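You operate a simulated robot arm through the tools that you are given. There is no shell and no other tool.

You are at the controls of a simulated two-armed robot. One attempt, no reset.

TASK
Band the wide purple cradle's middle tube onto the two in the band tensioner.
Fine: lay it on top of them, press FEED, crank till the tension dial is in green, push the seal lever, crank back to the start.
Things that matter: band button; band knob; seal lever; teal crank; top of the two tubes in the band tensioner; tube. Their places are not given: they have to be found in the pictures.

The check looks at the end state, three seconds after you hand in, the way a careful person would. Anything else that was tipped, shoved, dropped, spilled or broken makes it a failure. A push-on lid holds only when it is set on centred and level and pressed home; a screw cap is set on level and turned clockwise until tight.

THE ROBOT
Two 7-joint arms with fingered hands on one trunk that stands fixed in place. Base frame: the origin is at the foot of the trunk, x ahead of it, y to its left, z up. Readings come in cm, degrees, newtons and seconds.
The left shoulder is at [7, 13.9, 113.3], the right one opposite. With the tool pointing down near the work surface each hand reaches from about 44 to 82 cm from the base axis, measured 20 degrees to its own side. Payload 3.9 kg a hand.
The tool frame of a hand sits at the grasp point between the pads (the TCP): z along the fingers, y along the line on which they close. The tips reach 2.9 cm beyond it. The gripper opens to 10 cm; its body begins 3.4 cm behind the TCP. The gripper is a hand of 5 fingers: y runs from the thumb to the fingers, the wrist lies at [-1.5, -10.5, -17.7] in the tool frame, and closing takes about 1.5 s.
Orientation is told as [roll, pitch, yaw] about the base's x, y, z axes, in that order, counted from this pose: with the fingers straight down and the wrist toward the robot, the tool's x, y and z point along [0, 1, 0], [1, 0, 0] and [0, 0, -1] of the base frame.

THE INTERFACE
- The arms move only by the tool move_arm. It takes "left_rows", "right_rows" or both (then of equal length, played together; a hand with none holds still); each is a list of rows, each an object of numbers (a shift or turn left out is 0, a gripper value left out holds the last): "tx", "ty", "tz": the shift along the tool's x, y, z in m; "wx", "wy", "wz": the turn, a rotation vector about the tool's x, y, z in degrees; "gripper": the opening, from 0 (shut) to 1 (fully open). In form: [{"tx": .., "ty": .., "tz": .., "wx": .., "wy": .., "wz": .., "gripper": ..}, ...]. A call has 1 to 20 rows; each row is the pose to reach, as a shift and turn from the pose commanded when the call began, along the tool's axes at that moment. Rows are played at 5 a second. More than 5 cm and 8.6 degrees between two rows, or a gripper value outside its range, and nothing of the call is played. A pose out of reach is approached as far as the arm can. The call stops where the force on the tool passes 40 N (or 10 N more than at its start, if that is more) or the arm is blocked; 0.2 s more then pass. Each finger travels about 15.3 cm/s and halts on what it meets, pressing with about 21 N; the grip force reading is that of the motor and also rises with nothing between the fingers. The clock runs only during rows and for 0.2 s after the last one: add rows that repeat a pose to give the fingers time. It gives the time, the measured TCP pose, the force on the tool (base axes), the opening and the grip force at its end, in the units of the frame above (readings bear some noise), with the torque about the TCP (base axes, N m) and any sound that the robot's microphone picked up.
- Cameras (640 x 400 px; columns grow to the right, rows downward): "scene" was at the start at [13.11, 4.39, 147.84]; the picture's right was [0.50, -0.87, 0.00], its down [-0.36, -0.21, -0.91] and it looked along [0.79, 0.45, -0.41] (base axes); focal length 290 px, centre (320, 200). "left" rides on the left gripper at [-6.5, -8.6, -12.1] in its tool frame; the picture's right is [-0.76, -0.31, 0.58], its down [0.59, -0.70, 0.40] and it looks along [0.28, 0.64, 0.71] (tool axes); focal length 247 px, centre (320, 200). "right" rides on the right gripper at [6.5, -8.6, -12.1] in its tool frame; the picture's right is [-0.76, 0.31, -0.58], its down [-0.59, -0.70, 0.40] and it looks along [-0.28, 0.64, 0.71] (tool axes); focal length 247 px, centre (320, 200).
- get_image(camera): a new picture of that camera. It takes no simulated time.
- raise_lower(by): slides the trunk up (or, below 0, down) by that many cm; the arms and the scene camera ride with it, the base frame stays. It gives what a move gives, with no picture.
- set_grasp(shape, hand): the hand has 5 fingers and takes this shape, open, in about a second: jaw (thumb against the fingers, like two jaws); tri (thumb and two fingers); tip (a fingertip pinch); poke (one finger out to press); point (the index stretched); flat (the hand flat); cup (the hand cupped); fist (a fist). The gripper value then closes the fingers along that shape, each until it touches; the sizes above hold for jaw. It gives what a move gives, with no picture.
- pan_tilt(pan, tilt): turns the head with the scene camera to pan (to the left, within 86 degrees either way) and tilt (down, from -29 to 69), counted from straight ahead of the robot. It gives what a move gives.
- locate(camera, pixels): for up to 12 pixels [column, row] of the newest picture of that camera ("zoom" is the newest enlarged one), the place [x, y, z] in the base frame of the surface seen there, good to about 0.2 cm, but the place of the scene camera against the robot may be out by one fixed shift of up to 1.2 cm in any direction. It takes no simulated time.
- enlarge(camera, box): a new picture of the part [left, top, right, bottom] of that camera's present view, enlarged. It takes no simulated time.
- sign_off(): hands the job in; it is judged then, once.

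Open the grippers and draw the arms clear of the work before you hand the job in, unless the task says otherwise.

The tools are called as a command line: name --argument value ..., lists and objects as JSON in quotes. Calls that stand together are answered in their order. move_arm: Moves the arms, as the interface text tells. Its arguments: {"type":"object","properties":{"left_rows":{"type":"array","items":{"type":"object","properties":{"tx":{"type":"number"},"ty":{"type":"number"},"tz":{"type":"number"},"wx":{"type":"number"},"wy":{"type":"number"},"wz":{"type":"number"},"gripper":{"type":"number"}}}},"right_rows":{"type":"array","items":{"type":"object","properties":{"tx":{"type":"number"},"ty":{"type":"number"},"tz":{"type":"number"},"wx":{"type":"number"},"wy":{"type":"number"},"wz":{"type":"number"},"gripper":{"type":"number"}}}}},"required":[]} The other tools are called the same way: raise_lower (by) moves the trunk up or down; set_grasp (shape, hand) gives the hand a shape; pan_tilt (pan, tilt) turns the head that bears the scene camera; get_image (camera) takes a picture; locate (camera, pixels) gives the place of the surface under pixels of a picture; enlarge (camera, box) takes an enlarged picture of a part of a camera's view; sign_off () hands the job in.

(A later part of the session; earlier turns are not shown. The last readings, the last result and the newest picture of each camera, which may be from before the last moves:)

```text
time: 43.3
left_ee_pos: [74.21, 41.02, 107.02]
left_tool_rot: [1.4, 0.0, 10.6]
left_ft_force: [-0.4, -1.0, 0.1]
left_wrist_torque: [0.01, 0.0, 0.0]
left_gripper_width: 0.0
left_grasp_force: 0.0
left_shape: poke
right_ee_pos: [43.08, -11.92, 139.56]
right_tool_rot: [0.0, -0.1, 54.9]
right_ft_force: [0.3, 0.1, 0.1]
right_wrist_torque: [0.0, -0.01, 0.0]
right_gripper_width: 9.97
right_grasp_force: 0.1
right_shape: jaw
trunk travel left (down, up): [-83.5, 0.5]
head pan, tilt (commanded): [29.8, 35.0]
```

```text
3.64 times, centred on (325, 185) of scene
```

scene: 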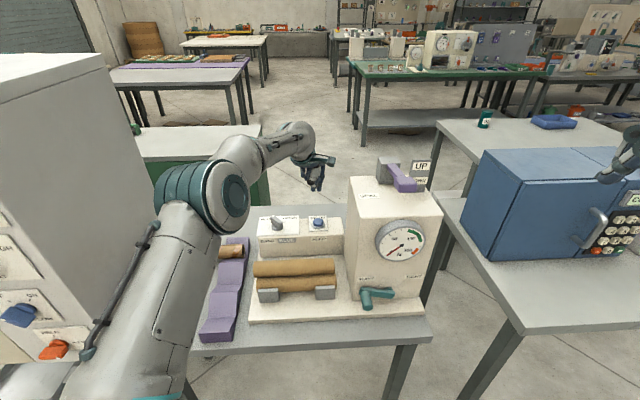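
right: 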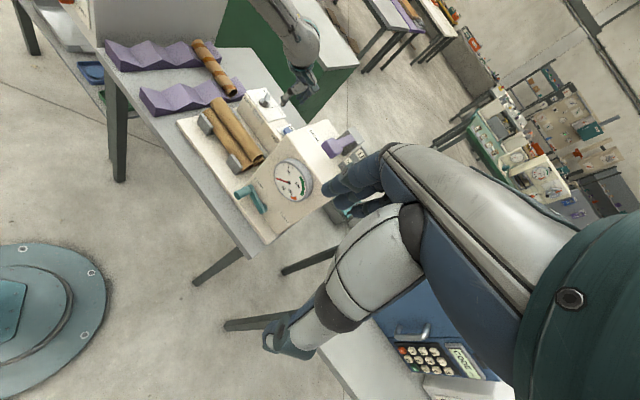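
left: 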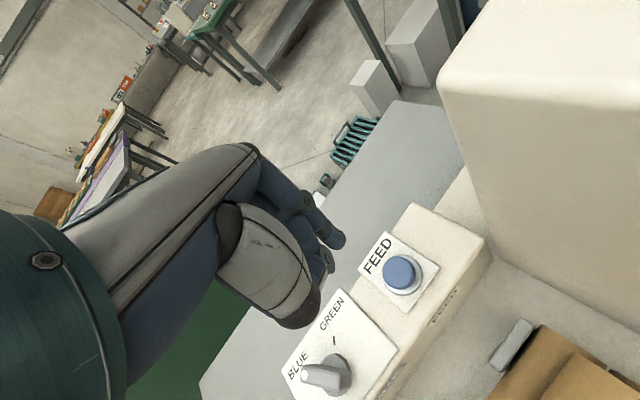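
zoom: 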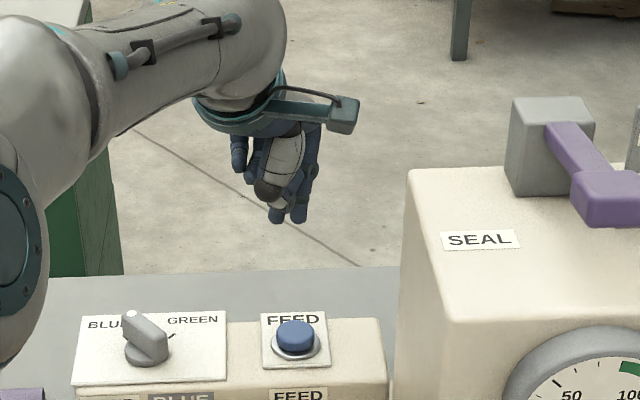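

I compare the two finger ends seen in the scene zoom at (275,217) and (299,214) to know which is lowest.

locate --camera "zoom" --pixels '[[275, 218], [274, 210], [299, 217], [300, 210], [305, 190], [265, 190], [285, 160], [250, 178], [238, 165], [295, 335], [283, 205], [345, 115]]'

enlarge --camera "left" --box '[220, 180, 440, 340]'

```text
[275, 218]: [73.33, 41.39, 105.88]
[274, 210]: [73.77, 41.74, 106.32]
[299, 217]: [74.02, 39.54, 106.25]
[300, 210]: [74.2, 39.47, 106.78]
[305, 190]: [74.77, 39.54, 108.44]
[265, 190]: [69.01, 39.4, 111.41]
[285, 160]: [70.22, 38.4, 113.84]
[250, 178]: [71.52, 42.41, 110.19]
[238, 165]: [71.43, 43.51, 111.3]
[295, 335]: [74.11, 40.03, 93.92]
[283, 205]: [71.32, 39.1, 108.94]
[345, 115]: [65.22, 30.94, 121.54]
```

```text
2.50 times, centred on (330, 260) of left
```

zoom: 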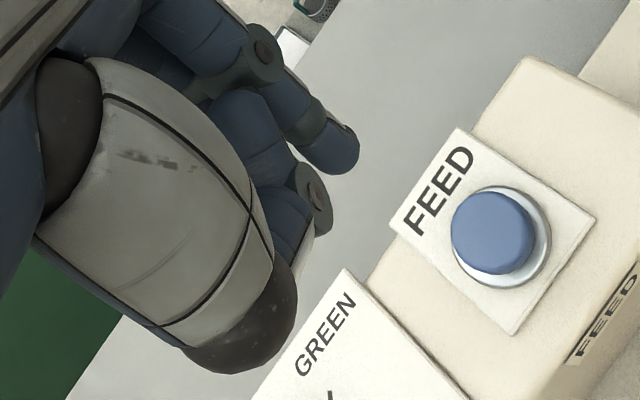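

The finger is right above the button (finger ≈(74.5,40.0), button ≈(74.5,40.15,93.1)), tip ≈11 cm above it. I descend 9.5 cm and look.

move_arm --left_rows '[{"tz": 0.02}, {"tz": 0.04}, {"tz": 0.06}, {"tz": 0.08}, {"tz": 0.095}, {"tz": 0.095}]'

get_image --camera "left"

enlarge --camera "scene" --box '[240, 130, 440, 330]'

```text
time: 44.7
left_ee_pos: [74.14, 41.22, 97.43]
left_tool_rot: [1.3, 0.0, 10.6]
left_ft_force: [-0.1, -0.3, -0.6]
left_wrist_torque: [0.0, 0.0, 0.0]
left_gripper_width: 0.0
left_grasp_force: 0.1
left_shape: poke
right_ee_pos: [43.24, -12.02, 139.47]
right_tool_rot: [-0.1, 0.0, 54.9]
right_ft_force: [0.4, -0.6, -1.2]
right_wrist_torque: [-0.02, 0.01, 0.01]
right_gripper_width: 9.98
right_grasp_force: 0.1
right_shape: jaw
trunk travel left (down, up): [-83.5, 0.5]
head pan, tilt (commanded): [29.8, 35.0]
```

```text
taken
```

left: 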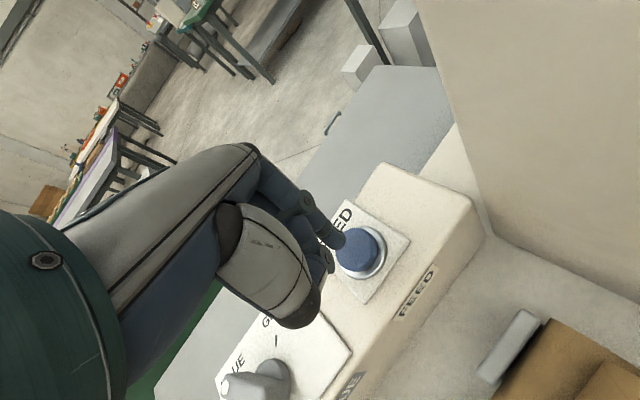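

```text
2.00 times, centred on (340, 230) of scene
```

zoom: 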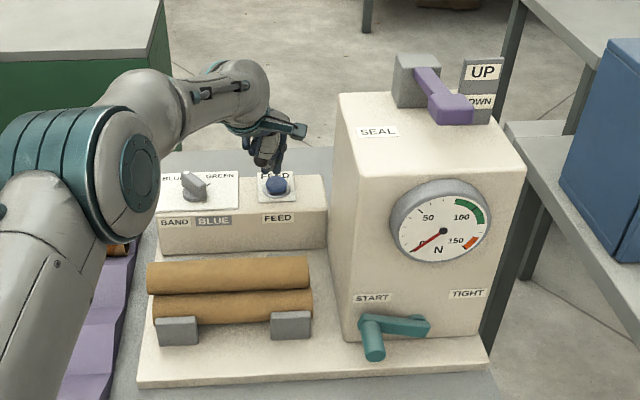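

Close now. I locate fingertip and button again in this closer view to fine-align.

enlarge --camera "left" --box '[280, 190, 440, 310]'

locate --camera "zoom" --pixels '[[240, 205], [232, 195], [245, 190], [240, 215], [310, 230], [330, 240], [300, 260], [350, 250], [290, 245], [330, 205], [310, 280], [225, 215]]'

```text
3.33 times, centred on (360, 250) of left
```

zoom: 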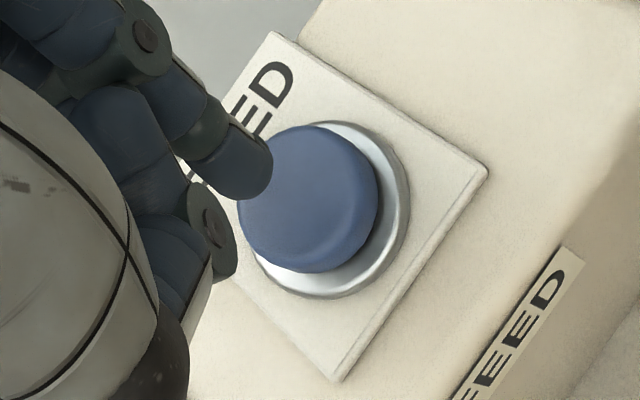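

```text
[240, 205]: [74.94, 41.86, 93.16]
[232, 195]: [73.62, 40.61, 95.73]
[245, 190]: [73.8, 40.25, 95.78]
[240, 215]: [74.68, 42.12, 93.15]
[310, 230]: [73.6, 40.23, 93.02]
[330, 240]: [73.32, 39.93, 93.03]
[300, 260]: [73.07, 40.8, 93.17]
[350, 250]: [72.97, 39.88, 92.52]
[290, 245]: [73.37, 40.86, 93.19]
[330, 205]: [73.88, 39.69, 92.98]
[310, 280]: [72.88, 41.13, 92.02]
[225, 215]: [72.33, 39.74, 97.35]
```

Finger ≈(74.1,40.7), button centre ≈(74.3,40.5,93.15), good. I press down in small steps: 1.4 cm first.

move_arm --left_rows '[{"tz": 0.004}, {"tz": 0.008}, {"tz": 0.011}, {"tz": 0.014}]'

enlarge --camera "left" --box '[280, 190, 440, 310]'

```text
time: 45.7
left_ee_pos: [74.05, 41.21, 96.1]
left_tool_rot: [1.3, 0.0, 10.6]
left_ft_force: [-0.5, -0.2, 0.0]
left_wrist_torque: [0.0, 0.01, 0.01]
left_gripper_width: 0.0
left_grasp_force: 0.2
left_shape: poke
right_ee_pos: [43.14, -12.02, 139.49]
right_tool_rot: [0.0, 0.0, 54.9]
right_ft_force: [0.2, 0.3, 0.4]
right_wrist_torque: [-0.01, 0.03, -0.01]
right_gripper_width: 9.99
right_grasp_force: 0.0
right_shape: jaw
trunk travel left (down, up): [-83.5, 0.5]
head pan, tilt (commanded): [29.8, 35.0]
```

```text
3.33 times, centred on (360, 250) of left
```

zoom: 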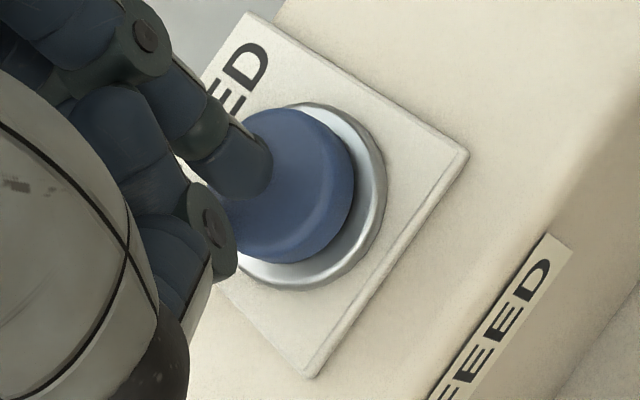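

Finger is just over the button, no force yet. I press 0.7 cm further in small steps.

move_arm --left_rows '[{"tz": 0.002}, {"tz": 0.004}, {"tz": 0.006}, {"tz": 0.007}]'

enlarge --camera "left" --box '[280, 190, 440, 310]'

enlarge --camera "scene" --box '[240, 130, 440, 330]'

```text
time: 46.7
left_ee_pos: [74.02, 41.17, 95.65]
left_tool_rot: [1.4, -0.1, 10.7]
left_ft_force: [1.8, 0.1, 6.9]
left_wrist_torque: [0.08, -0.04, -0.03]
left_gripper_width: 0.0
left_grasp_force: 0.0
left_shape: poke
right_ee_pos: [43.11, -12.24, 139.57]
right_tool_rot: [0.0, 0.0, 54.9]
right_ft_force: [0.7, 0.6, 0.2]
right_wrist_torque: [0.01, 0.01, 0.02]
right_gripper_width: 9.98
right_grasp_force: 0.1
right_shape: jaw
trunk travel left (down, up): [-83.5, 0.5]
head pan, tilt (commanded): [29.8, 35.0]
heard: click
```

```text
3.33 times, centred on (360, 250) of left
```

zoom: 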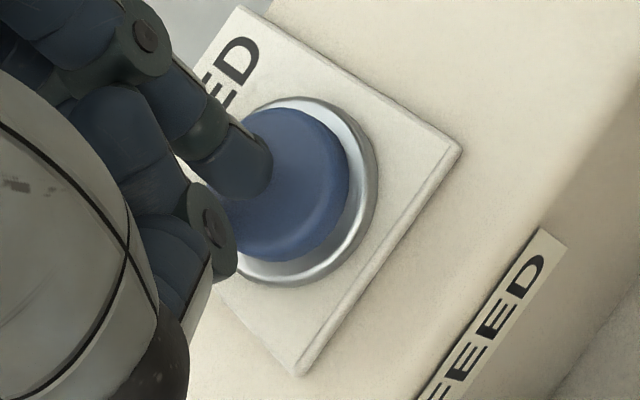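

```text
2.00 times, centred on (340, 230) of scene
```

zoom: 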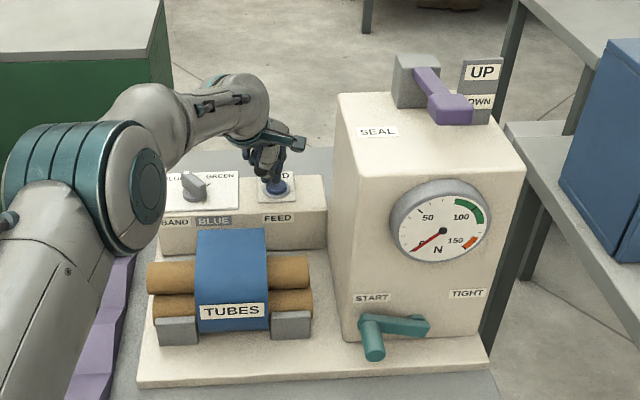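

Click heard, and a blue band now wraps the tubes (zoom (232,280)). I lift the left hand straight up off the button.

move_arm --left_rows '[{"tz": -0.01}, {"tz": -0.03}, {"tz": -0.05}, {"tz": -0.08}, {"tz": -0.11}, {"tz": -0.14}, {"tz": -0.14}]'

get_image --camera "scene"

enlarge --camera "scene" --box '[330, 200, 450, 320]'

locate --camera "zoom" --pixels '[[180, 300], [185, 318], [170, 275], [225, 270], [270, 278], [250, 268], [300, 275], [205, 272], [195, 345], [160, 290], [290, 290], [200, 290]]'

```text
time: 48.3
left_ee_pos: [74.09, 41.0, 109.46]
left_tool_rot: [1.3, -0.1, 10.7]
left_ft_force: [0.1, -1.0, 0.3]
left_wrist_torque: [-0.03, -0.02, 0.02]
left_gripper_width: 0.01
left_grasp_force: 0.0
left_shape: poke
right_ee_pos: [43.23, -12.03, 139.51]
right_tool_rot: [0.0, 0.0, 55.0]
right_ft_force: [0.4, 0.0, 0.5]
right_wrist_torque: [0.01, -0.02, -0.01]
right_gripper_width: 9.99
right_grasp_force: 0.0
right_shape: jaw
trunk travel left (down, up): [-83.5, 0.5]
head pan, tilt (commanded): [29.8, 35.0]
```

```text
taken
```

scene: 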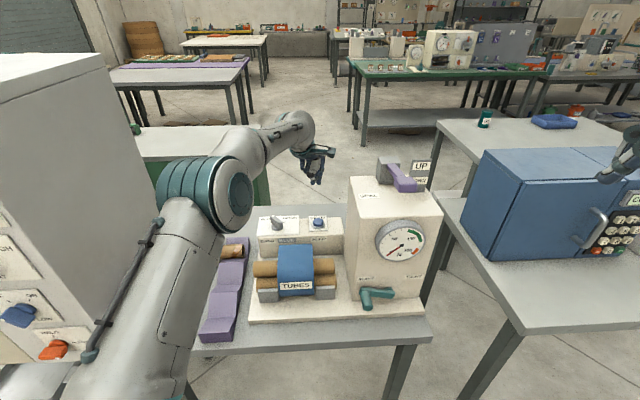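

```text
3.33 times, centred on (390, 260) of scene
```

zoom: 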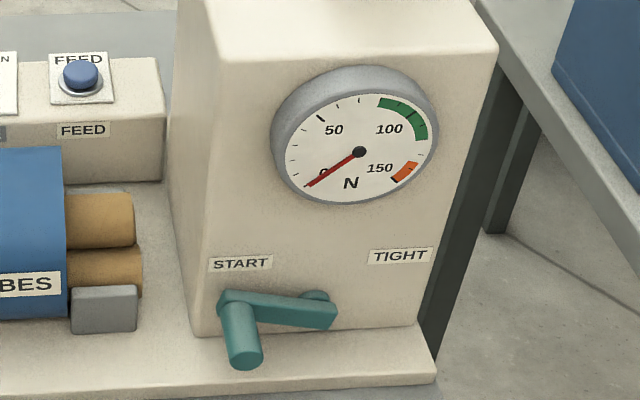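

```text
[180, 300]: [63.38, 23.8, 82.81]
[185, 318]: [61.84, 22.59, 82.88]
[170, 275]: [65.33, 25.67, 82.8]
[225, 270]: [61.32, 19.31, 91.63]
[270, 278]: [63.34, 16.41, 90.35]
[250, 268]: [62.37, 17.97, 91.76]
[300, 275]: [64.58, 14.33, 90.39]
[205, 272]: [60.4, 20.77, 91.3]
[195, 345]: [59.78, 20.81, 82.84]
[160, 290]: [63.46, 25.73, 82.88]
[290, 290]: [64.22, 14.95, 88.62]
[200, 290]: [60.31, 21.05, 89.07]
```

I locate the crank parts in this zoom: arm left end (235,298), arm right end/pivot (322,312), handle (240,335) and its end (243,358).

locate --camera "zoom" --pixels '[[235, 298], [250, 300], [280, 305], [310, 312], [325, 315], [316, 294], [236, 325], [240, 340], [243, 358], [250, 352], [330, 320], [225, 300]]'

locate --camera "zoom" --pixels '[[220, 310], [400, 310], [220, 200], [410, 200], [360, 152], [300, 190], [240, 330], [420, 345], [300, 370], [240, 262], [400, 256], [230, 340]]'

```text
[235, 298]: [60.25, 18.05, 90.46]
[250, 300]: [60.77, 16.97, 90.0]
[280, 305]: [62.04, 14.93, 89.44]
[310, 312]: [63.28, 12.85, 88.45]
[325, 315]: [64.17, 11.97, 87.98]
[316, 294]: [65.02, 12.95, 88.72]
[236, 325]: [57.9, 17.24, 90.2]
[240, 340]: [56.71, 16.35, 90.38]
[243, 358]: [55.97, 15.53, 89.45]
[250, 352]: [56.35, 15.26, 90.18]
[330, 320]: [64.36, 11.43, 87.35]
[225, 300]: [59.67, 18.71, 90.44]
```

```text
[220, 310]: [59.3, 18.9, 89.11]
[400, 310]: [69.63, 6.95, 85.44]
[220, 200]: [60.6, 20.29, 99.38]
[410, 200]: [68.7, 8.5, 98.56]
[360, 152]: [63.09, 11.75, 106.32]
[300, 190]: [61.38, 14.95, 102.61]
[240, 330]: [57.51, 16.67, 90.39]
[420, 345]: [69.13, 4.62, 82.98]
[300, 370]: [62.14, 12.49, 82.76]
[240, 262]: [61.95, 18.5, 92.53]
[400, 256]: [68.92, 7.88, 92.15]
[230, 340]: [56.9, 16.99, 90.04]
```

The crank pivots at its right end (U≈25.5, z≈87.3) with the handle at the left end (U≈18.4, z≈88.4) sticking out toward the robot by ~5 cm. I'll use the right hand for it: first bring it nearer, above and in front of the crank, at yaw 34°.

move_arm --right_rows '[{"tx": 0.004, "ty": 0.018, "tz": 0.03, "wz": 3}, {"tx": 0.008, "ty": 0.036, "tz": 0.06, "wz": 6}, {"tx": 0.013, "ty": 0.054, "tz": 0.09, "wz": 9}, {"tx": 0.017, "ty": 0.072, "tz": 0.12, "wz": 12}, {"tx": 0.021, "ty": 0.09, "tz": 0.15, "wz": 15}, {"tx": 0.025, "ty": 0.108, "tz": 0.18, "wz": 18}, {"tx": 0.03, "ty": 0.126, "tz": 0.215, "wz": 21}, {"tx": 0.03, "ty": 0.126, "tz": 0.215, "wz": 21}]'

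get_image --camera "right"

get_image --camera "scene"

```text
time: 50.1
left_ee_pos: [74.08, 40.85, 109.39]
left_tool_rot: [1.4, 0.0, 10.6]
left_ft_force: [-0.4, 0.4, 0.1]
left_wrist_torque: [0.01, 0.02, 0.02]
left_gripper_width: 0.0
left_grasp_force: 0.1
left_shape: poke
right_ee_pos: [47.91, -0.15, 117.93]
right_tool_rot: [0.1, -0.1, 33.9]
right_ft_force: [-1.0, -1.2, -0.7]
right_wrist_torque: [0.04, 0.02, 0.0]
right_gripper_width: 9.99
right_grasp_force: 0.1
right_shape: jaw
trunk travel left (down, up): [-83.5, 0.5]
head pan, tilt (commanded): [29.8, 35.0]
```

```text
taken
```

right: 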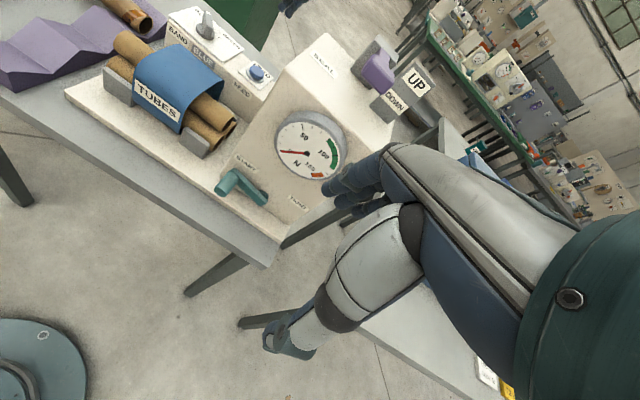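

```text
taken
```

scene: 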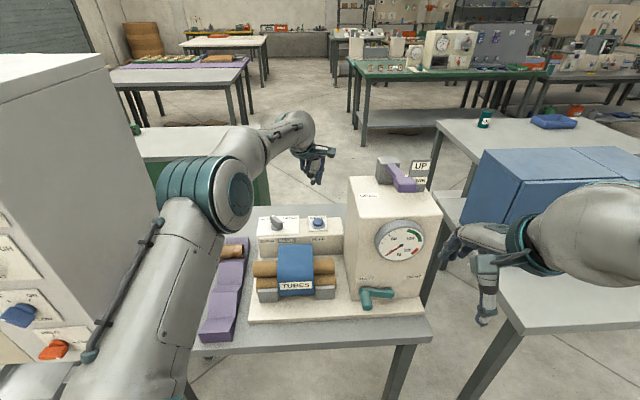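

Good view from the right camera. I enlarge on the crank and the seal lever and locate their parts.

enlarge --camera "right" --box '[200, 140, 320, 240]'

locate --camera "zoom" --pixels '[[118, 165], [150, 150], [160, 130], [190, 160], [230, 195], [260, 225], [270, 240], [105, 165], [135, 155], [210, 180], [265, 215], [175, 140]]'

enlarge --camera "right" --box '[300, 10, 440, 130]'

```text
4.00 times, centred on (260, 190) of right
```

zoom: 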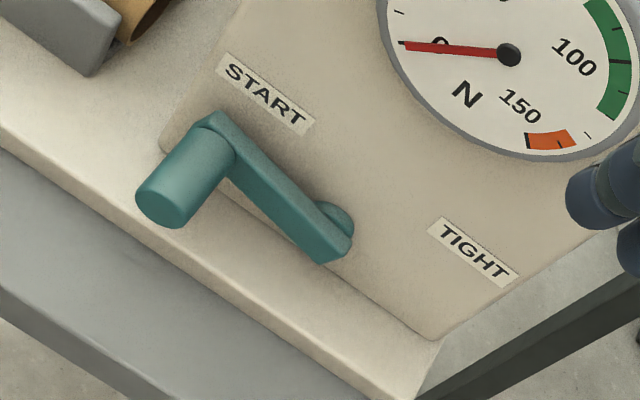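

```text
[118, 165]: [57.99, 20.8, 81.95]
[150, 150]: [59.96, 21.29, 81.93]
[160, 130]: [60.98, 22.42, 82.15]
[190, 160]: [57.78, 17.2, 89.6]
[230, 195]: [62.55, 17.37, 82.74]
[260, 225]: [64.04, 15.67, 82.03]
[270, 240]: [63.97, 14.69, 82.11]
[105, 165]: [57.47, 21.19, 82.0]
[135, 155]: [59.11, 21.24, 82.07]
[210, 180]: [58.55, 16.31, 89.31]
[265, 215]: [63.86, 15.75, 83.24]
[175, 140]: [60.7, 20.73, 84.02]
```

```text
3.33 times, centred on (370, 70) of right
```

zoom: 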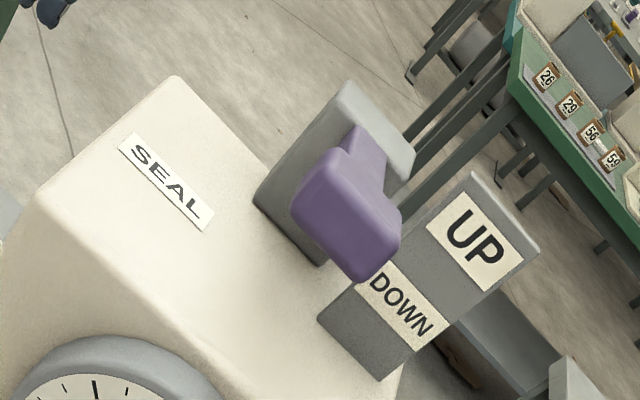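

Locating the lever parts: purple knob (345,210), knob far end (365,250), arm (365,150), grey post (345,110), UP label (475,240), DOWN (400,305), housing top (200,300).

locate --camera "zoom" --pixels '[[330, 175], [310, 205], [350, 225], [395, 215], [360, 265], [365, 150], [345, 110], [395, 150], [475, 240], [400, 305], [200, 300], [290, 220]]'

enlarge --camera "right" --box '[200, 140, 320, 240]'

locate --camera "zoom" --pixels '[[190, 165], [165, 205], [205, 130], [185, 145], [225, 140], [260, 190], [300, 220], [330, 250], [345, 215], [320, 260], [150, 190], [215, 150]]'

```text
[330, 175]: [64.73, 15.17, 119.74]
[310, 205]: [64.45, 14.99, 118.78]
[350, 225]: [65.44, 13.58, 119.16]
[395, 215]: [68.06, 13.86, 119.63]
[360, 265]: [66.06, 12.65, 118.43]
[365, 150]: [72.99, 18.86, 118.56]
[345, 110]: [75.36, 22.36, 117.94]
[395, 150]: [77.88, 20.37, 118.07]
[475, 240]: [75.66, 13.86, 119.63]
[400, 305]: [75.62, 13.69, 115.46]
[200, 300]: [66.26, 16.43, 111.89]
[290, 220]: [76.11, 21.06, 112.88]
```

```text
4.00 times, centred on (260, 190) of right
```

zoom: 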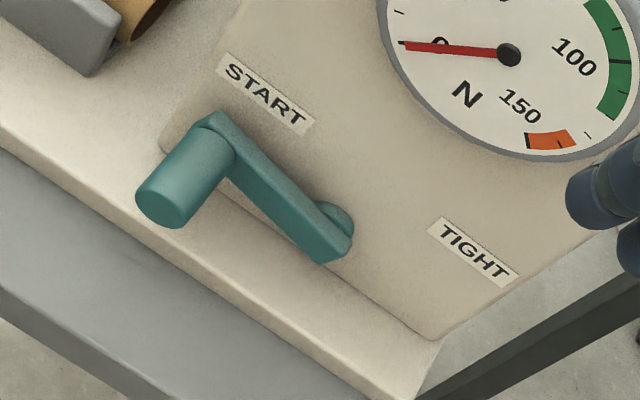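

```text
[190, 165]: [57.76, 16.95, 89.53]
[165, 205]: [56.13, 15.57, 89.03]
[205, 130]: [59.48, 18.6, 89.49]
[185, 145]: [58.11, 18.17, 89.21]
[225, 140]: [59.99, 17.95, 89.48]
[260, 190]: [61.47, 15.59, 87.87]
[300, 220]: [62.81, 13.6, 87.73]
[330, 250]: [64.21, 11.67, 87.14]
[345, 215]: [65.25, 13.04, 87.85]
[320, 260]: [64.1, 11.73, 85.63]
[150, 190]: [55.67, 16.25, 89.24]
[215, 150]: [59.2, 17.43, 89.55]
```

I check the bench's front edge position (zoom (60,300), (150,360)) and the base plate front edge for hand clearance, plus the handle's end face.

locate --camera "zoom" --pixels '[[30, 290], [60, 312], [100, 340], [40, 250], [150, 300], [100, 215], [230, 260], [165, 222], [180, 215], [145, 205], [160, 215], [300, 340]]'

```text
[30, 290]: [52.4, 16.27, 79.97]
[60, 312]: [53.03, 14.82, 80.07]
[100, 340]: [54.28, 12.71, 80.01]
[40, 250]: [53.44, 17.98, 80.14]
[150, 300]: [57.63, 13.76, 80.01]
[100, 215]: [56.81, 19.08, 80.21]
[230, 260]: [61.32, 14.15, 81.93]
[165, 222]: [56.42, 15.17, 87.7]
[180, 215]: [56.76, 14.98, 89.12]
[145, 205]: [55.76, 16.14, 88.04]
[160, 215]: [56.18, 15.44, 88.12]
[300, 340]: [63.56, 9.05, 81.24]
```

Bench edge is at V≈52, so a forward-pointing right hand fits in front of it. I tip the right hand forward by 85° (fingers toward the crank, palm down) while moving to a point ~7 cm short of the handle.

move_arm --right_rows '[{"tx": 0.008, "ty": 0.008, "tz": 0.024, "wx": -7}, {"tx": 0.016, "ty": 0.016, "tz": 0.048, "wx": -14}, {"tx": 0.024, "ty": 0.024, "tz": 0.072, "wx": -21}, {"tx": 0.032, "ty": 0.032, "tz": 0.096, "wx": -28}, {"tx": 0.04, "ty": 0.04, "tz": 0.12, "wx": -35}, {"tx": 0.048, "ty": 0.048, "tz": 0.144, "wx": -42}, {"tx": 0.048, "ty": 0.048, "tz": 0.144, "wx": -42}]'

get_image --camera "scene"

get_image --camera "right"

```text
time: 51.7
left_ee_pos: [74.18, 40.83, 109.45]
left_tool_rot: [1.4, 0.0, 10.7]
left_ft_force: [0.0, 0.1, -0.2]
left_wrist_torque: [-0.02, -0.03, 0.01]
left_gripper_width: 0.01
left_grasp_force: 0.1
left_shape: poke
right_ee_pos: [49.03, 5.97, 105.32]
right_tool_rot: [0.1, -37.4, 33.8]
right_ft_force: [-0.1, 0.5, 0.3]
right_wrist_torque: [0.0, 0.02, -0.01]
right_gripper_width: 10.03
right_grasp_force: 0.0
right_shape: jaw
right hand out of reach, approached as far as the arm can: row 2, 3, 6, 7
trunk travel left (down, up): [-83.5, 0.5]
head pan, tilt (commanded): [29.8, 35.0]
```

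```text
taken
```

scene: 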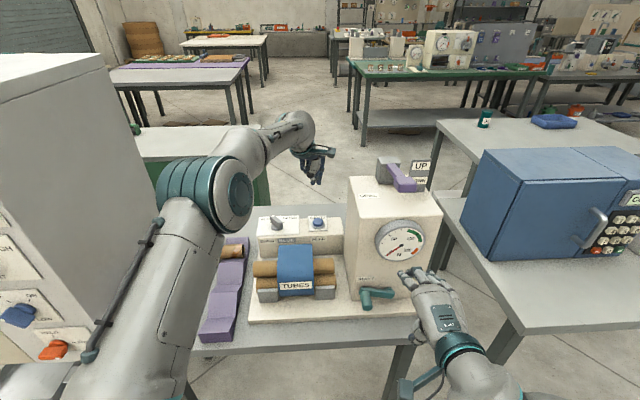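

```text
taken
```

right: 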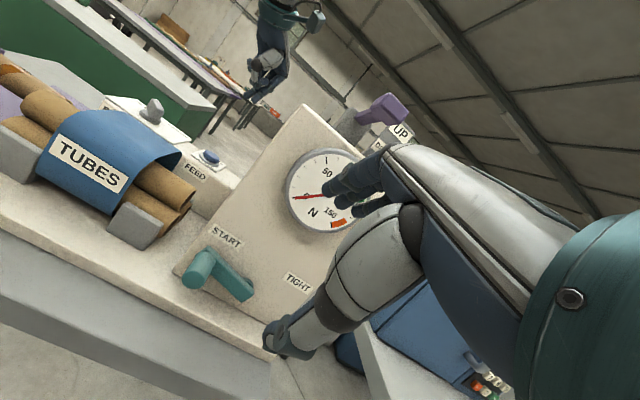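

The wrist got too close to the shoulder during the tilt. I first go lower (z≈92) and slightly forward, then continue tilting there.

move_arm --right_rows '[{"tx": 0.01, "ty": -0.0155, "tz": 0.0247}, {"tx": 0.02, "ty": -0.031, "tz": 0.0494}, {"tx": 0.03, "ty": -0.0465, "tz": 0.0741}, {"tx": 0.038, "ty": -0.062, "tz": 0.0988}, {"tx": 0.038, "ty": -0.062, "tz": 0.0988}, {"tx": 0.038, "ty": -0.062, "tz": 0.0988, "wx": -7}, {"tx": 0.038, "ty": -0.062, "tz": 0.0988, "wx": -14}, {"tx": 0.038, "ty": -0.062, "tz": 0.0988, "wx": -21}, {"tx": 0.038, "ty": -0.062, "tz": 0.0988, "wx": -28}, {"tx": 0.038, "ty": -0.062, "tz": 0.0988, "wx": -28}]'

get_image --camera "scene"

get_image --camera "right"

```text
time: 53.9
left_ee_pos: [74.18, 40.87, 109.32]
left_tool_rot: [1.5, -0.1, 10.7]
left_ft_force: [0.1, -0.4, 0.2]
left_wrist_torque: [-0.01, 0.0, -0.01]
left_gripper_width: 0.02
left_grasp_force: 0.1
left_shape: poke
right_ee_pos: [44.24, 15.57, 99.08]
right_tool_rot: [-3.2, -63.4, 34.0]
right_ft_force: [0.7, -0.6, -0.4]
right_wrist_torque: [0.01, -0.02, -0.03]
right_gripper_width: 9.99
right_grasp_force: 0.1
right_shape: jaw
right hand out of reach, approached as far as the arm can: row 1, 2, 3, 6, 7, 8, 9, 10
trunk travel left (down, up): [-83.5, 0.5]
head pan, tilt (commanded): [29.8, 35.0]
```

```text
taken
```

scene: 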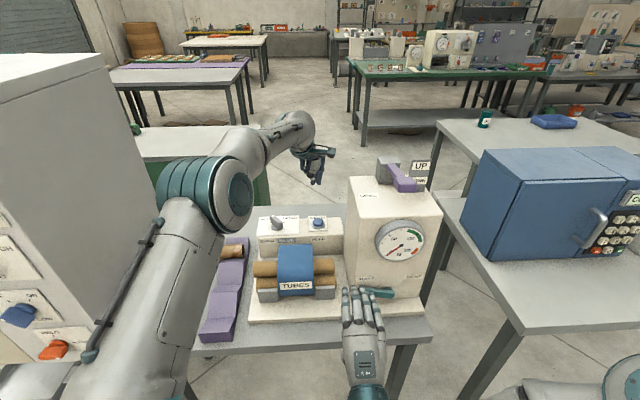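

```text
taken
```

right: 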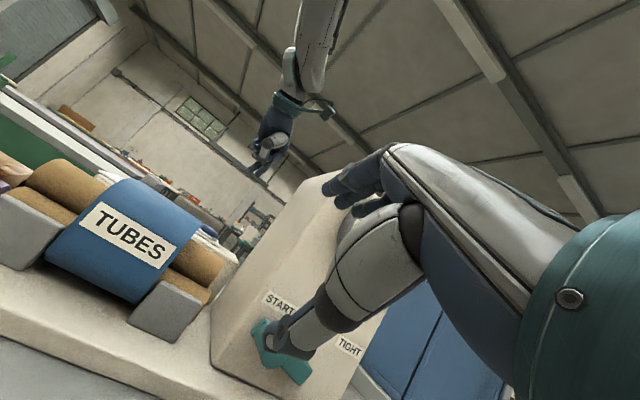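

The right arm can't get low enough with the trunk raised; lowering the trunk should help. First I move the left hand up and back so it doesn't descend onto the button.

move_arm --left_rows '[{"tz": -0.03, "ty": -0.01}, {"tz": -0.06, "ty": -0.02, "tx": 0.005}, {"tz": -0.09, "ty": -0.03, "tx": 0.01}, {"tz": -0.12, "ty": -0.045, "tx": 0.015}, {"tz": -0.16, "ty": -0.057, "tx": 0.021}, {"tz": -0.16, "ty": -0.057, "tx": 0.021}]'

get_image --camera "scene"

```text
time: 55.3
left_ee_pos: [68.27, 41.33, 125.57]
left_tool_rot: [1.3, 0.2, 10.5]
left_ft_force: [0.9, -0.5, -1.6]
left_wrist_torque: [0.0, -0.01, -0.03]
left_gripper_width: 0.01
left_grasp_force: 0.1
left_shape: poke
right_ee_pos: [44.28, 15.73, 99.02]
right_tool_rot: [-3.3, -63.2, 34.3]
right_ft_force: [-0.7, 0.2, 0.2]
right_wrist_torque: [-0.03, -0.02, 0.01]
right_gripper_width: 10.0
right_grasp_force: 0.0
right_shape: jaw
trunk travel left (down, up): [-83.5, 0.5]
head pan, tilt (commanded): [29.8, 35.0]
```

```text
taken
```

scene: 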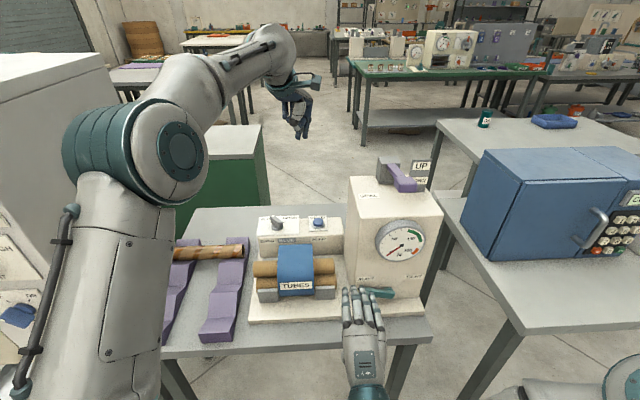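

Left hand is clear. I lower the trunk 15 cm; the right hand (in front of the bench edge, V≈45) rides down to z≈84.

raise_lower --by -12

get_image --camera "scene"

get_image --camera "right"

```text
time: 56.8
left_ee_pos: [68.35, 41.38, 113.54]
left_tool_rot: [1.3, 0.0, 10.6]
left_ft_force: [0.0, 0.2, -0.3]
left_wrist_torque: [0.0, 0.02, 0.0]
left_gripper_width: 0.0
left_grasp_force: 0.1
left_shape: poke
right_ee_pos: [44.18, 15.71, 87.05]
right_tool_rot: [-3.3, -63.3, 34.2]
right_ft_force: [0.2, -0.2, -0.7]
right_wrist_torque: [-0.01, -0.02, 0.0]
right_gripper_width: 10.01
right_grasp_force: 0.1
right_shape: jaw
trunk travel left (down, up): [-71.5, 12.5]
head pan, tilt (commanded): [29.8, 35.0]
```

```text
taken
```

scene: 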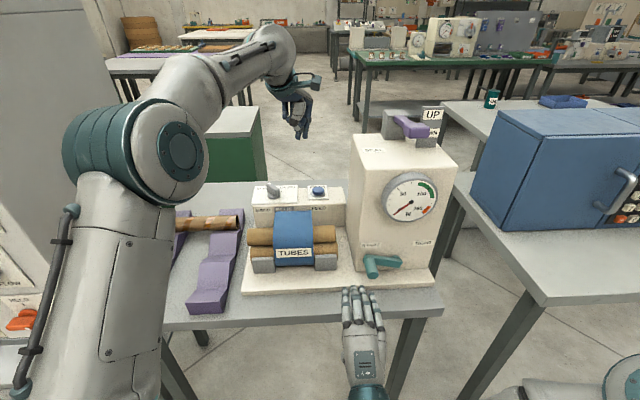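

```text
taken
```

right: 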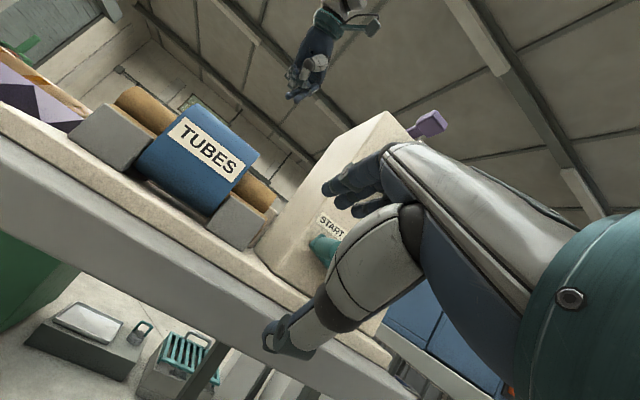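

The right hand now points forward in front of the bench edge. I move it up to z≈93, right to the crank handle's U, and tilt to −85°, with the gripper at 0.55.

move_arm --right_rows '[{"tx": 0.03, "ty": 0.0315, "tz": -0.0157, "gripper": 0.7}, {"tx": 0.03, "ty": 0.069, "tz": -0.0294, "gripper": 0.6}, {"tx": 0.02, "ty": 0.094, "tz": -0.0342}, {"tx": 0.01, "ty": 0.114, "tz": -0.038}, {"tx": 0.0, "ty": 0.124, "tz": -0.039}, {"tx": 0.0, "ty": 0.124, "tz": -0.039, "wx": -7}, {"tx": 0.0, "ty": 0.124, "tz": -0.039, "wx": -14}, {"tx": 0.0, "ty": 0.124, "tz": -0.039, "wx": -14}]'

get_image --camera "scene"

get_image --camera "right"

```text
time: 58.6
left_ee_pos: [68.26, 41.24, 113.74]
left_tool_rot: [1.2, 0.0, 10.5]
left_ft_force: [0.1, 0.9, 0.4]
left_wrist_torque: [-0.01, -0.03, 0.02]
left_gripper_width: 0.0
left_grasp_force: 0.1
left_shape: poke
right_ee_pos: [45.84, 17.05, 99.93]
right_tool_rot: [-6.7, -77.3, 37.9]
right_ft_force: [1.3, 0.4, 0.0]
right_wrist_torque: [0.01, 0.0, 0.03]
right_gripper_width: 6.03
right_grasp_force: 0.2
right_shape: jaw
trunk travel left (down, up): [-71.5, 12.5]
head pan, tilt (commanded): [29.8, 35.0]
```

```text
taken
```

scene: 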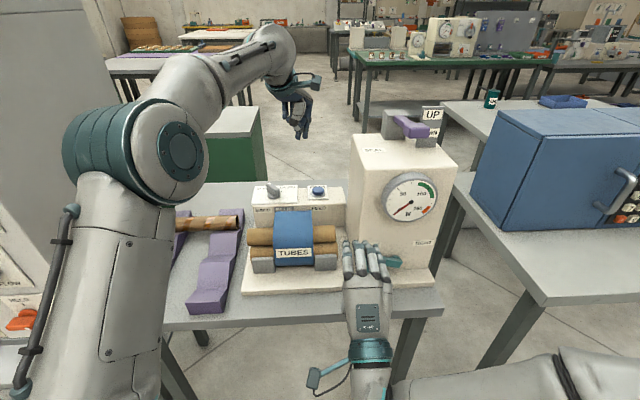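

```text
taken
```

right: 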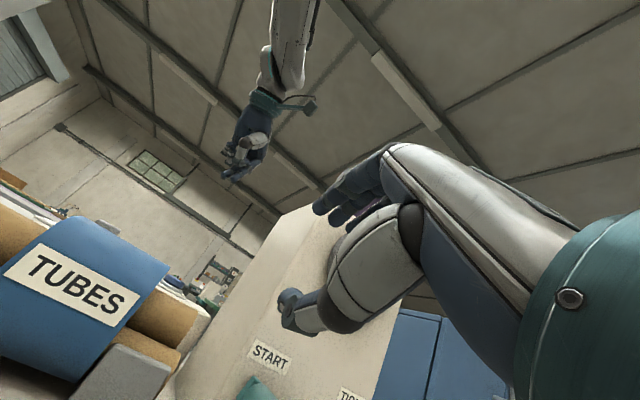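

The commanded pose is the reached one (heading ≈31°, tilt ≈−77°). I now go right by 6.8 cm and down by 9 cm to a pre-grasp in front of the handle (U≈18.3, V≈50, z≈91), adding tilt −8° and yaw +3°.

move_arm --right_rows '[{"tx": -0.02, "ty": -0.01, "tz": 0.008, "wx": -2, "wy": 1}, {"tx": -0.04, "ty": -0.03, "tz": 0.015, "wx": -4, "wy": 2}, {"tx": -0.055, "ty": -0.05, "tz": 0.023, "wx": -6, "wy": 2.9}, {"tx": -0.0648, "ty": -0.07, "tz": 0.03, "wx": -8, "wy": 2.9}, {"tx": -0.0648, "ty": -0.0856, "tz": 0.0376, "wx": -8, "wy": 2.9}, {"tx": -0.0648, "ty": -0.0856, "tz": 0.0376, "wx": -8, "wy": 2.9}]'

get_image --camera "scene"

get_image --camera "right"

```text
time: 60.0
left_ee_pos: [68.25, 41.38, 113.62]
left_tool_rot: [1.3, 0.0, 10.6]
left_ft_force: [0.6, -0.4, 0.6]
left_wrist_torque: [-0.03, -0.02, -0.01]
left_gripper_width: 0.0
left_grasp_force: 0.1
left_shape: poke
right_ee_pos: [44.07, 19.41, 99.3]
right_tool_rot: [-17.1, -82.2, 47.5]
right_ft_force: [-0.1, -0.8, 0.7]
right_wrist_torque: [0.02, 0.01, -0.02]
right_gripper_width: 6.05
right_grasp_force: 0.1
right_shape: jaw
right hand out of reach, approached as far as the arm can: row 1, 2, 3, 4, 5, 6
trunk travel left (down, up): [-71.5, 12.5]
head pan, tilt (commanded): [29.8, 35.0]
```

```text
taken
```

scene: 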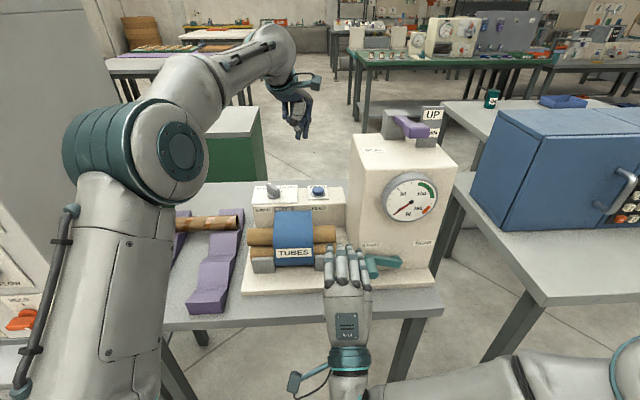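

```text
taken
```

right: 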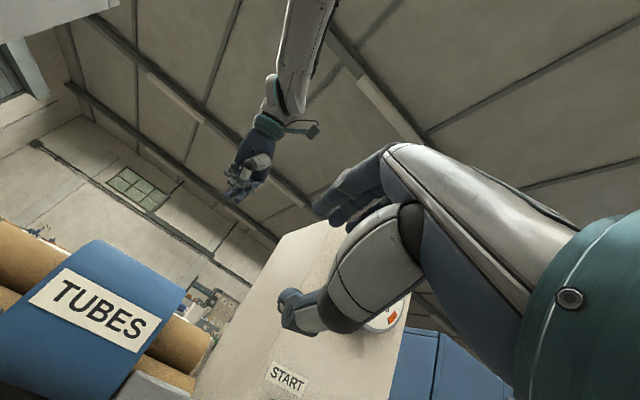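

The wrist joint limits prevent a fully forward-pointing hand here. I'll try the "point" shape, where the stretched index may already point forward of the palm, and see its geometry.

set_grasp --hand "right" --shape "point"

get_image --camera "right"

enlarge --camera "scene" --box '[260, 200, 460, 400]'

```text
time: 60.9
left_ee_pos: [68.19, 41.31, 113.6]
left_tool_rot: [1.4, 0.0, 10.5]
left_ft_force: [-0.3, 0.6, 1.4]
left_wrist_torque: [0.0, 0.0, 0.02]
left_gripper_width: 0.0
left_grasp_force: 0.1
left_shape: poke
right_ee_pos: [44.02, 19.47, 99.33]
right_tool_rot: [-17.0, -82.1, 47.4]
right_ft_force: [-0.2, 0.5, 0.5]
right_wrist_torque: [0.02, -0.02, -0.04]
right_gripper_width: 9.31
right_grasp_force: 0.0
right_shape: point
trunk travel left (down, up): [-71.5, 12.5]
head pan, tilt (commanded): [29.8, 35.0]
```

```text
taken
```

right: 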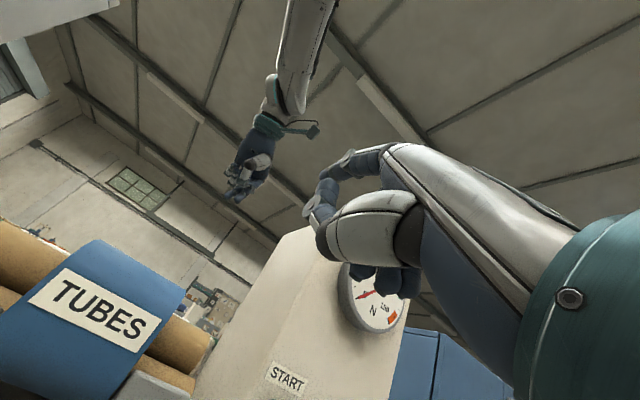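

```text
2.00 times, centred on (360, 300) of scene
```

zoom: 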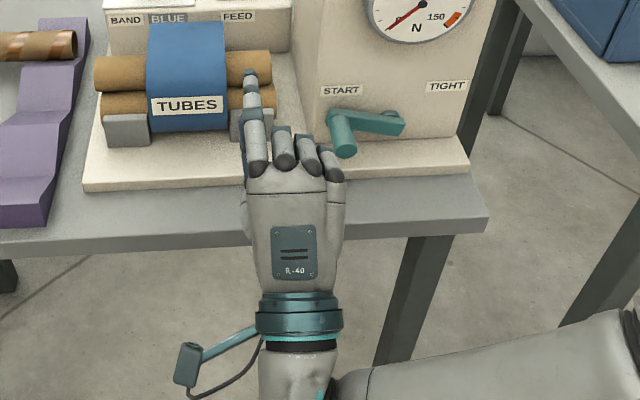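

The index is clearly stretched: tip at zoom (250,75), base at (257,165). I locate its points to learn the finger's line.

locate --camera "zoom" --pixels '[[250, 74], [251, 85], [253, 105], [255, 135], [256, 165], [285, 160], [310, 165], [335, 170], [290, 190], [295, 300], [255, 310], [340, 310]]'

locate --camera "right" --pixels '[[345, 162], [330, 175], [322, 190], [312, 205], [312, 215], [325, 215], [375, 160], [310, 200], [320, 240], [390, 280], [360, 272], [410, 285]]'

```text
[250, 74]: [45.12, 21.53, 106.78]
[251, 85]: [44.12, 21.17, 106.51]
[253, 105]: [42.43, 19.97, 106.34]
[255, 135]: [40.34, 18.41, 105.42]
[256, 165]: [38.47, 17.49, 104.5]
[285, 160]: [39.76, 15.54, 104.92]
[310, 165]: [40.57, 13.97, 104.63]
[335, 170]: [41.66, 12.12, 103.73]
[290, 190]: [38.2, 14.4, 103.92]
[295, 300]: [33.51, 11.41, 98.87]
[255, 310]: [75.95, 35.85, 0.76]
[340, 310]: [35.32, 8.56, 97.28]
```

```text
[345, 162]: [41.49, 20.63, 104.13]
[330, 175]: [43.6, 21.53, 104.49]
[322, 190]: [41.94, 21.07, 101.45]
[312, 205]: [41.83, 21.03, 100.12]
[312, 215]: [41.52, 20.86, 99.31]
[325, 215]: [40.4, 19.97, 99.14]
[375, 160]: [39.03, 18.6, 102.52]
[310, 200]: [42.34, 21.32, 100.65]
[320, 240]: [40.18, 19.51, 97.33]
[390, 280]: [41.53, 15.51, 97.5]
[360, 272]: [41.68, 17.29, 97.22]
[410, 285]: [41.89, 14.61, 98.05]
```

The index in "point" runs ~24° forward of the tool axis. However the right arm is cramped here (elbow out, wrist limits), while the left arm would come straight ahead to the crank; so I'll use the left hand for the crank and the right hand for the seal lever on top. First I back the right hand off to the right with fingers down.

move_arm --right_rows '[{"tx": -0.022, "ty": 0.008, "tz": -0.014, "wx": 6}, {"tx": -0.044, "ty": 0.015, "tz": -0.028, "wx": 13}, {"tx": -0.066, "ty": 0.022, "tz": -0.042, "wx": 20}, {"tx": -0.088, "ty": 0.03, "tz": -0.056, "wx": 27}, {"tx": -0.11, "ty": 0.037, "tz": -0.07, "wx": 34}, {"tx": -0.132, "ty": 0.045, "tz": -0.083, "wx": 42}, {"tx": -0.154, "ty": 0.052, "tz": -0.097, "wx": 50}, {"tx": -0.176, "ty": 0.06, "tz": -0.11, "wx": 58}, {"tx": -0.198, "ty": 0.067, "tz": -0.124, "wx": 66}, {"tx": -0.219, "ty": 0.074, "tz": -0.138, "wx": 74}, {"tx": -0.219, "ty": 0.074, "tz": -0.138, "wx": 82}, {"tx": -0.219, "ty": 0.074, "tz": -0.138, "wx": 82}]'

get_image --camera "scene"

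```text
time: 63.5
left_ee_pos: [68.22, 41.14, 113.6]
left_tool_rot: [1.4, -0.1, 10.6]
left_ft_force: [0.4, -0.2, 0.0]
left_wrist_torque: [0.01, -0.01, -0.03]
left_gripper_width: 0.01
left_grasp_force: 0.1
left_shape: poke
right_ee_pos: [44.66, -5.93, 109.37]
right_tool_rot: [-2.2, -0.4, 30.6]
right_ft_force: [0.6, 0.2, 0.1]
right_wrist_torque: [0.02, 0.0, 0.03]
right_gripper_width: 6.55
right_grasp_force: 0.2
right_shape: point
trunk travel left (down, up): [-71.5, 12.5]
head pan, tilt (commanded): [29.8, 35.0]
```

```text
taken
```

scene: 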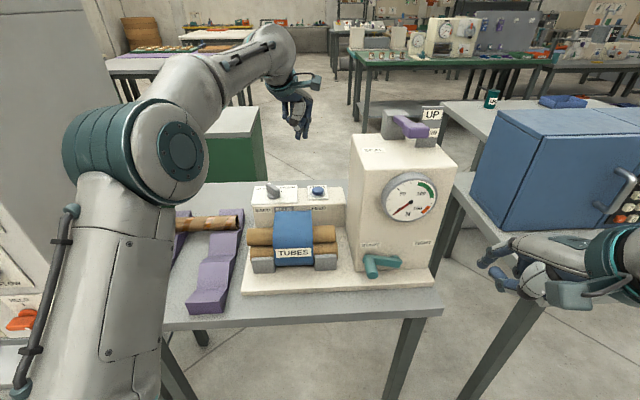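

Right hand is clear. Now I bring the left hand back toward the robot, over the tubes at z≈113, to about (50,30).

move_arm --left_rows '[{"tx": -0.015, "ty": -0.04}, {"tx": -0.03, "ty": -0.08}, {"tx": -0.046, "ty": -0.12}, {"tx": -0.061, "ty": -0.16}, {"tx": -0.0766, "ty": -0.1995}, {"tx": -0.0766, "ty": -0.1995}]'

get_image --camera "scene"

```text
time: 64.9
left_ee_pos: [52.15, 31.57, 113.22]
left_tool_rot: [0.3, 0.2, 10.7]
left_ft_force: [0.4, 0.3, 0.4]
left_wrist_torque: [0.0, 0.0, -0.01]
left_gripper_width: 0.0
left_grasp_force: 0.1
left_shape: poke
left hand out of reach, approached as far as the arm can: row 5, 6
right_ee_pos: [44.58, -5.83, 109.33]
right_tool_rot: [-2.4, -0.4, 30.6]
right_ft_force: [-1.1, 0.7, -0.6]
right_wrist_torque: [0.01, 0.01, 0.0]
right_gripper_width: 4.96
right_grasp_force: 0.1
right_shape: point
trunk travel left (down, up): [-71.5, 12.5]
head pan, tilt (commanded): [29.8, 35.0]
```

```text
taken
```

scene: 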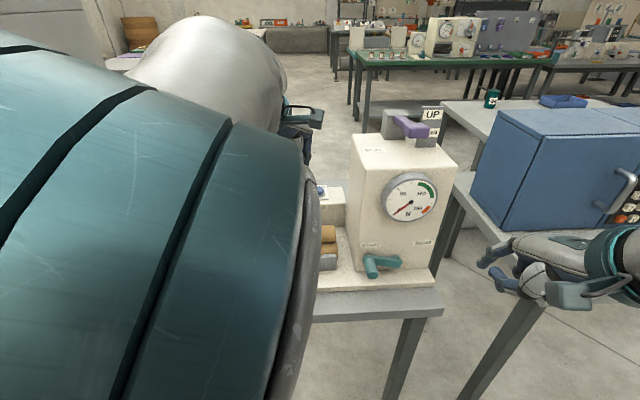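

The left elbow comes right up to the head, so the left arm isn't suited either. I return the left hand to its earlier parked place and will instead use the right hand's stretched index at a mild tilt (−30°), which the right arm reaches easily.

move_arm --left_rows '[{"tx": 0.01, "ty": 0.03}, {"tx": 0.025, "ty": 0.07}, {"tx": 0.04, "ty": 0.11}, {"tx": 0.055, "ty": 0.15}, {"tx": 0.062, "ty": 0.17}, {"tx": 0.062, "ty": 0.17}]'

get_image --camera "scene"

get_image --camera "right"

```text
time: 66.3
left_ee_pos: [67.6, 40.77, 113.67]
left_tool_rot: [1.3, 0.1, 10.6]
left_ft_force: [0.0, 0.0, 0.5]
left_wrist_torque: [0.0, 0.01, 0.01]
left_gripper_width: 0.0
left_grasp_force: 0.0
left_shape: poke
right_ee_pos: [44.58, -5.78, 109.3]
right_tool_rot: [-2.3, -0.4, 30.6]
right_ft_force: [0.1, 0.1, 1.1]
right_wrist_torque: [-0.01, -0.02, 0.02]
right_gripper_width: 0.02
right_grasp_force: 0.1
right_shape: point
trunk travel left (down, up): [-71.5, 12.5]
head pan, tilt (commanded): [29.8, 35.0]
```

```text
taken
```

scene: 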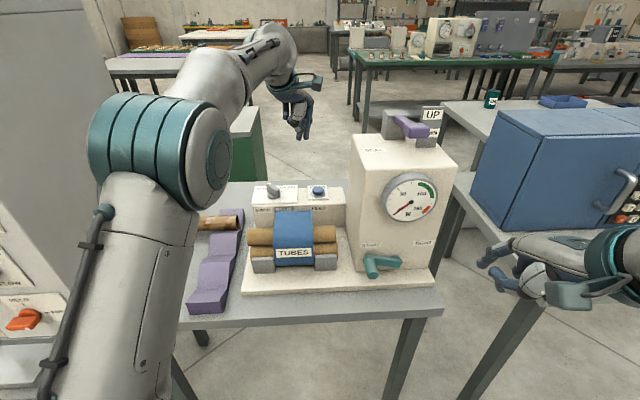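

```text
taken
```

right: 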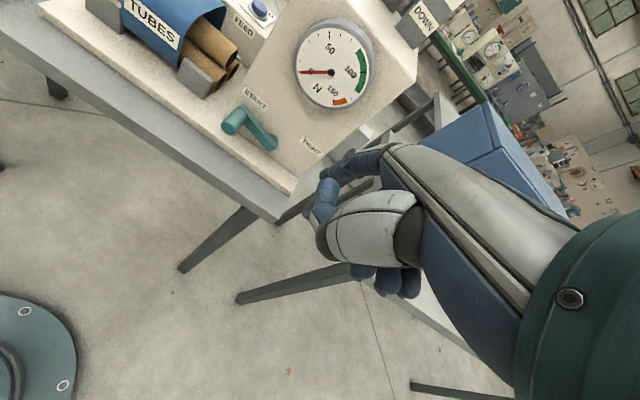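

The reading says the "point" fingers closed meanwhile (width 0.02). I look at the right hand closely.

enlarge --camera "scene" --box '[440, 180, 640, 340]'

enlarge --camera "right" --box '[280, 110, 460, 320]'

```text
2.50 times, centred on (540, 260) of scene
```

zoom: 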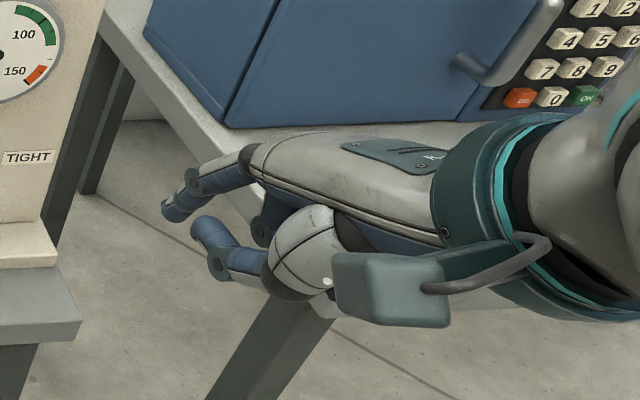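

```text
1.90 times, centred on (370, 215) of right
```

zoom: 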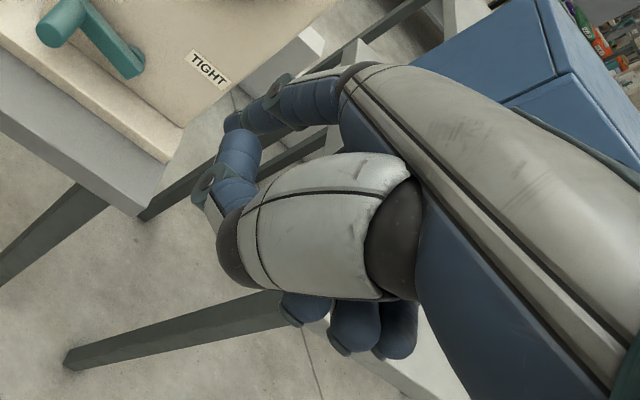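

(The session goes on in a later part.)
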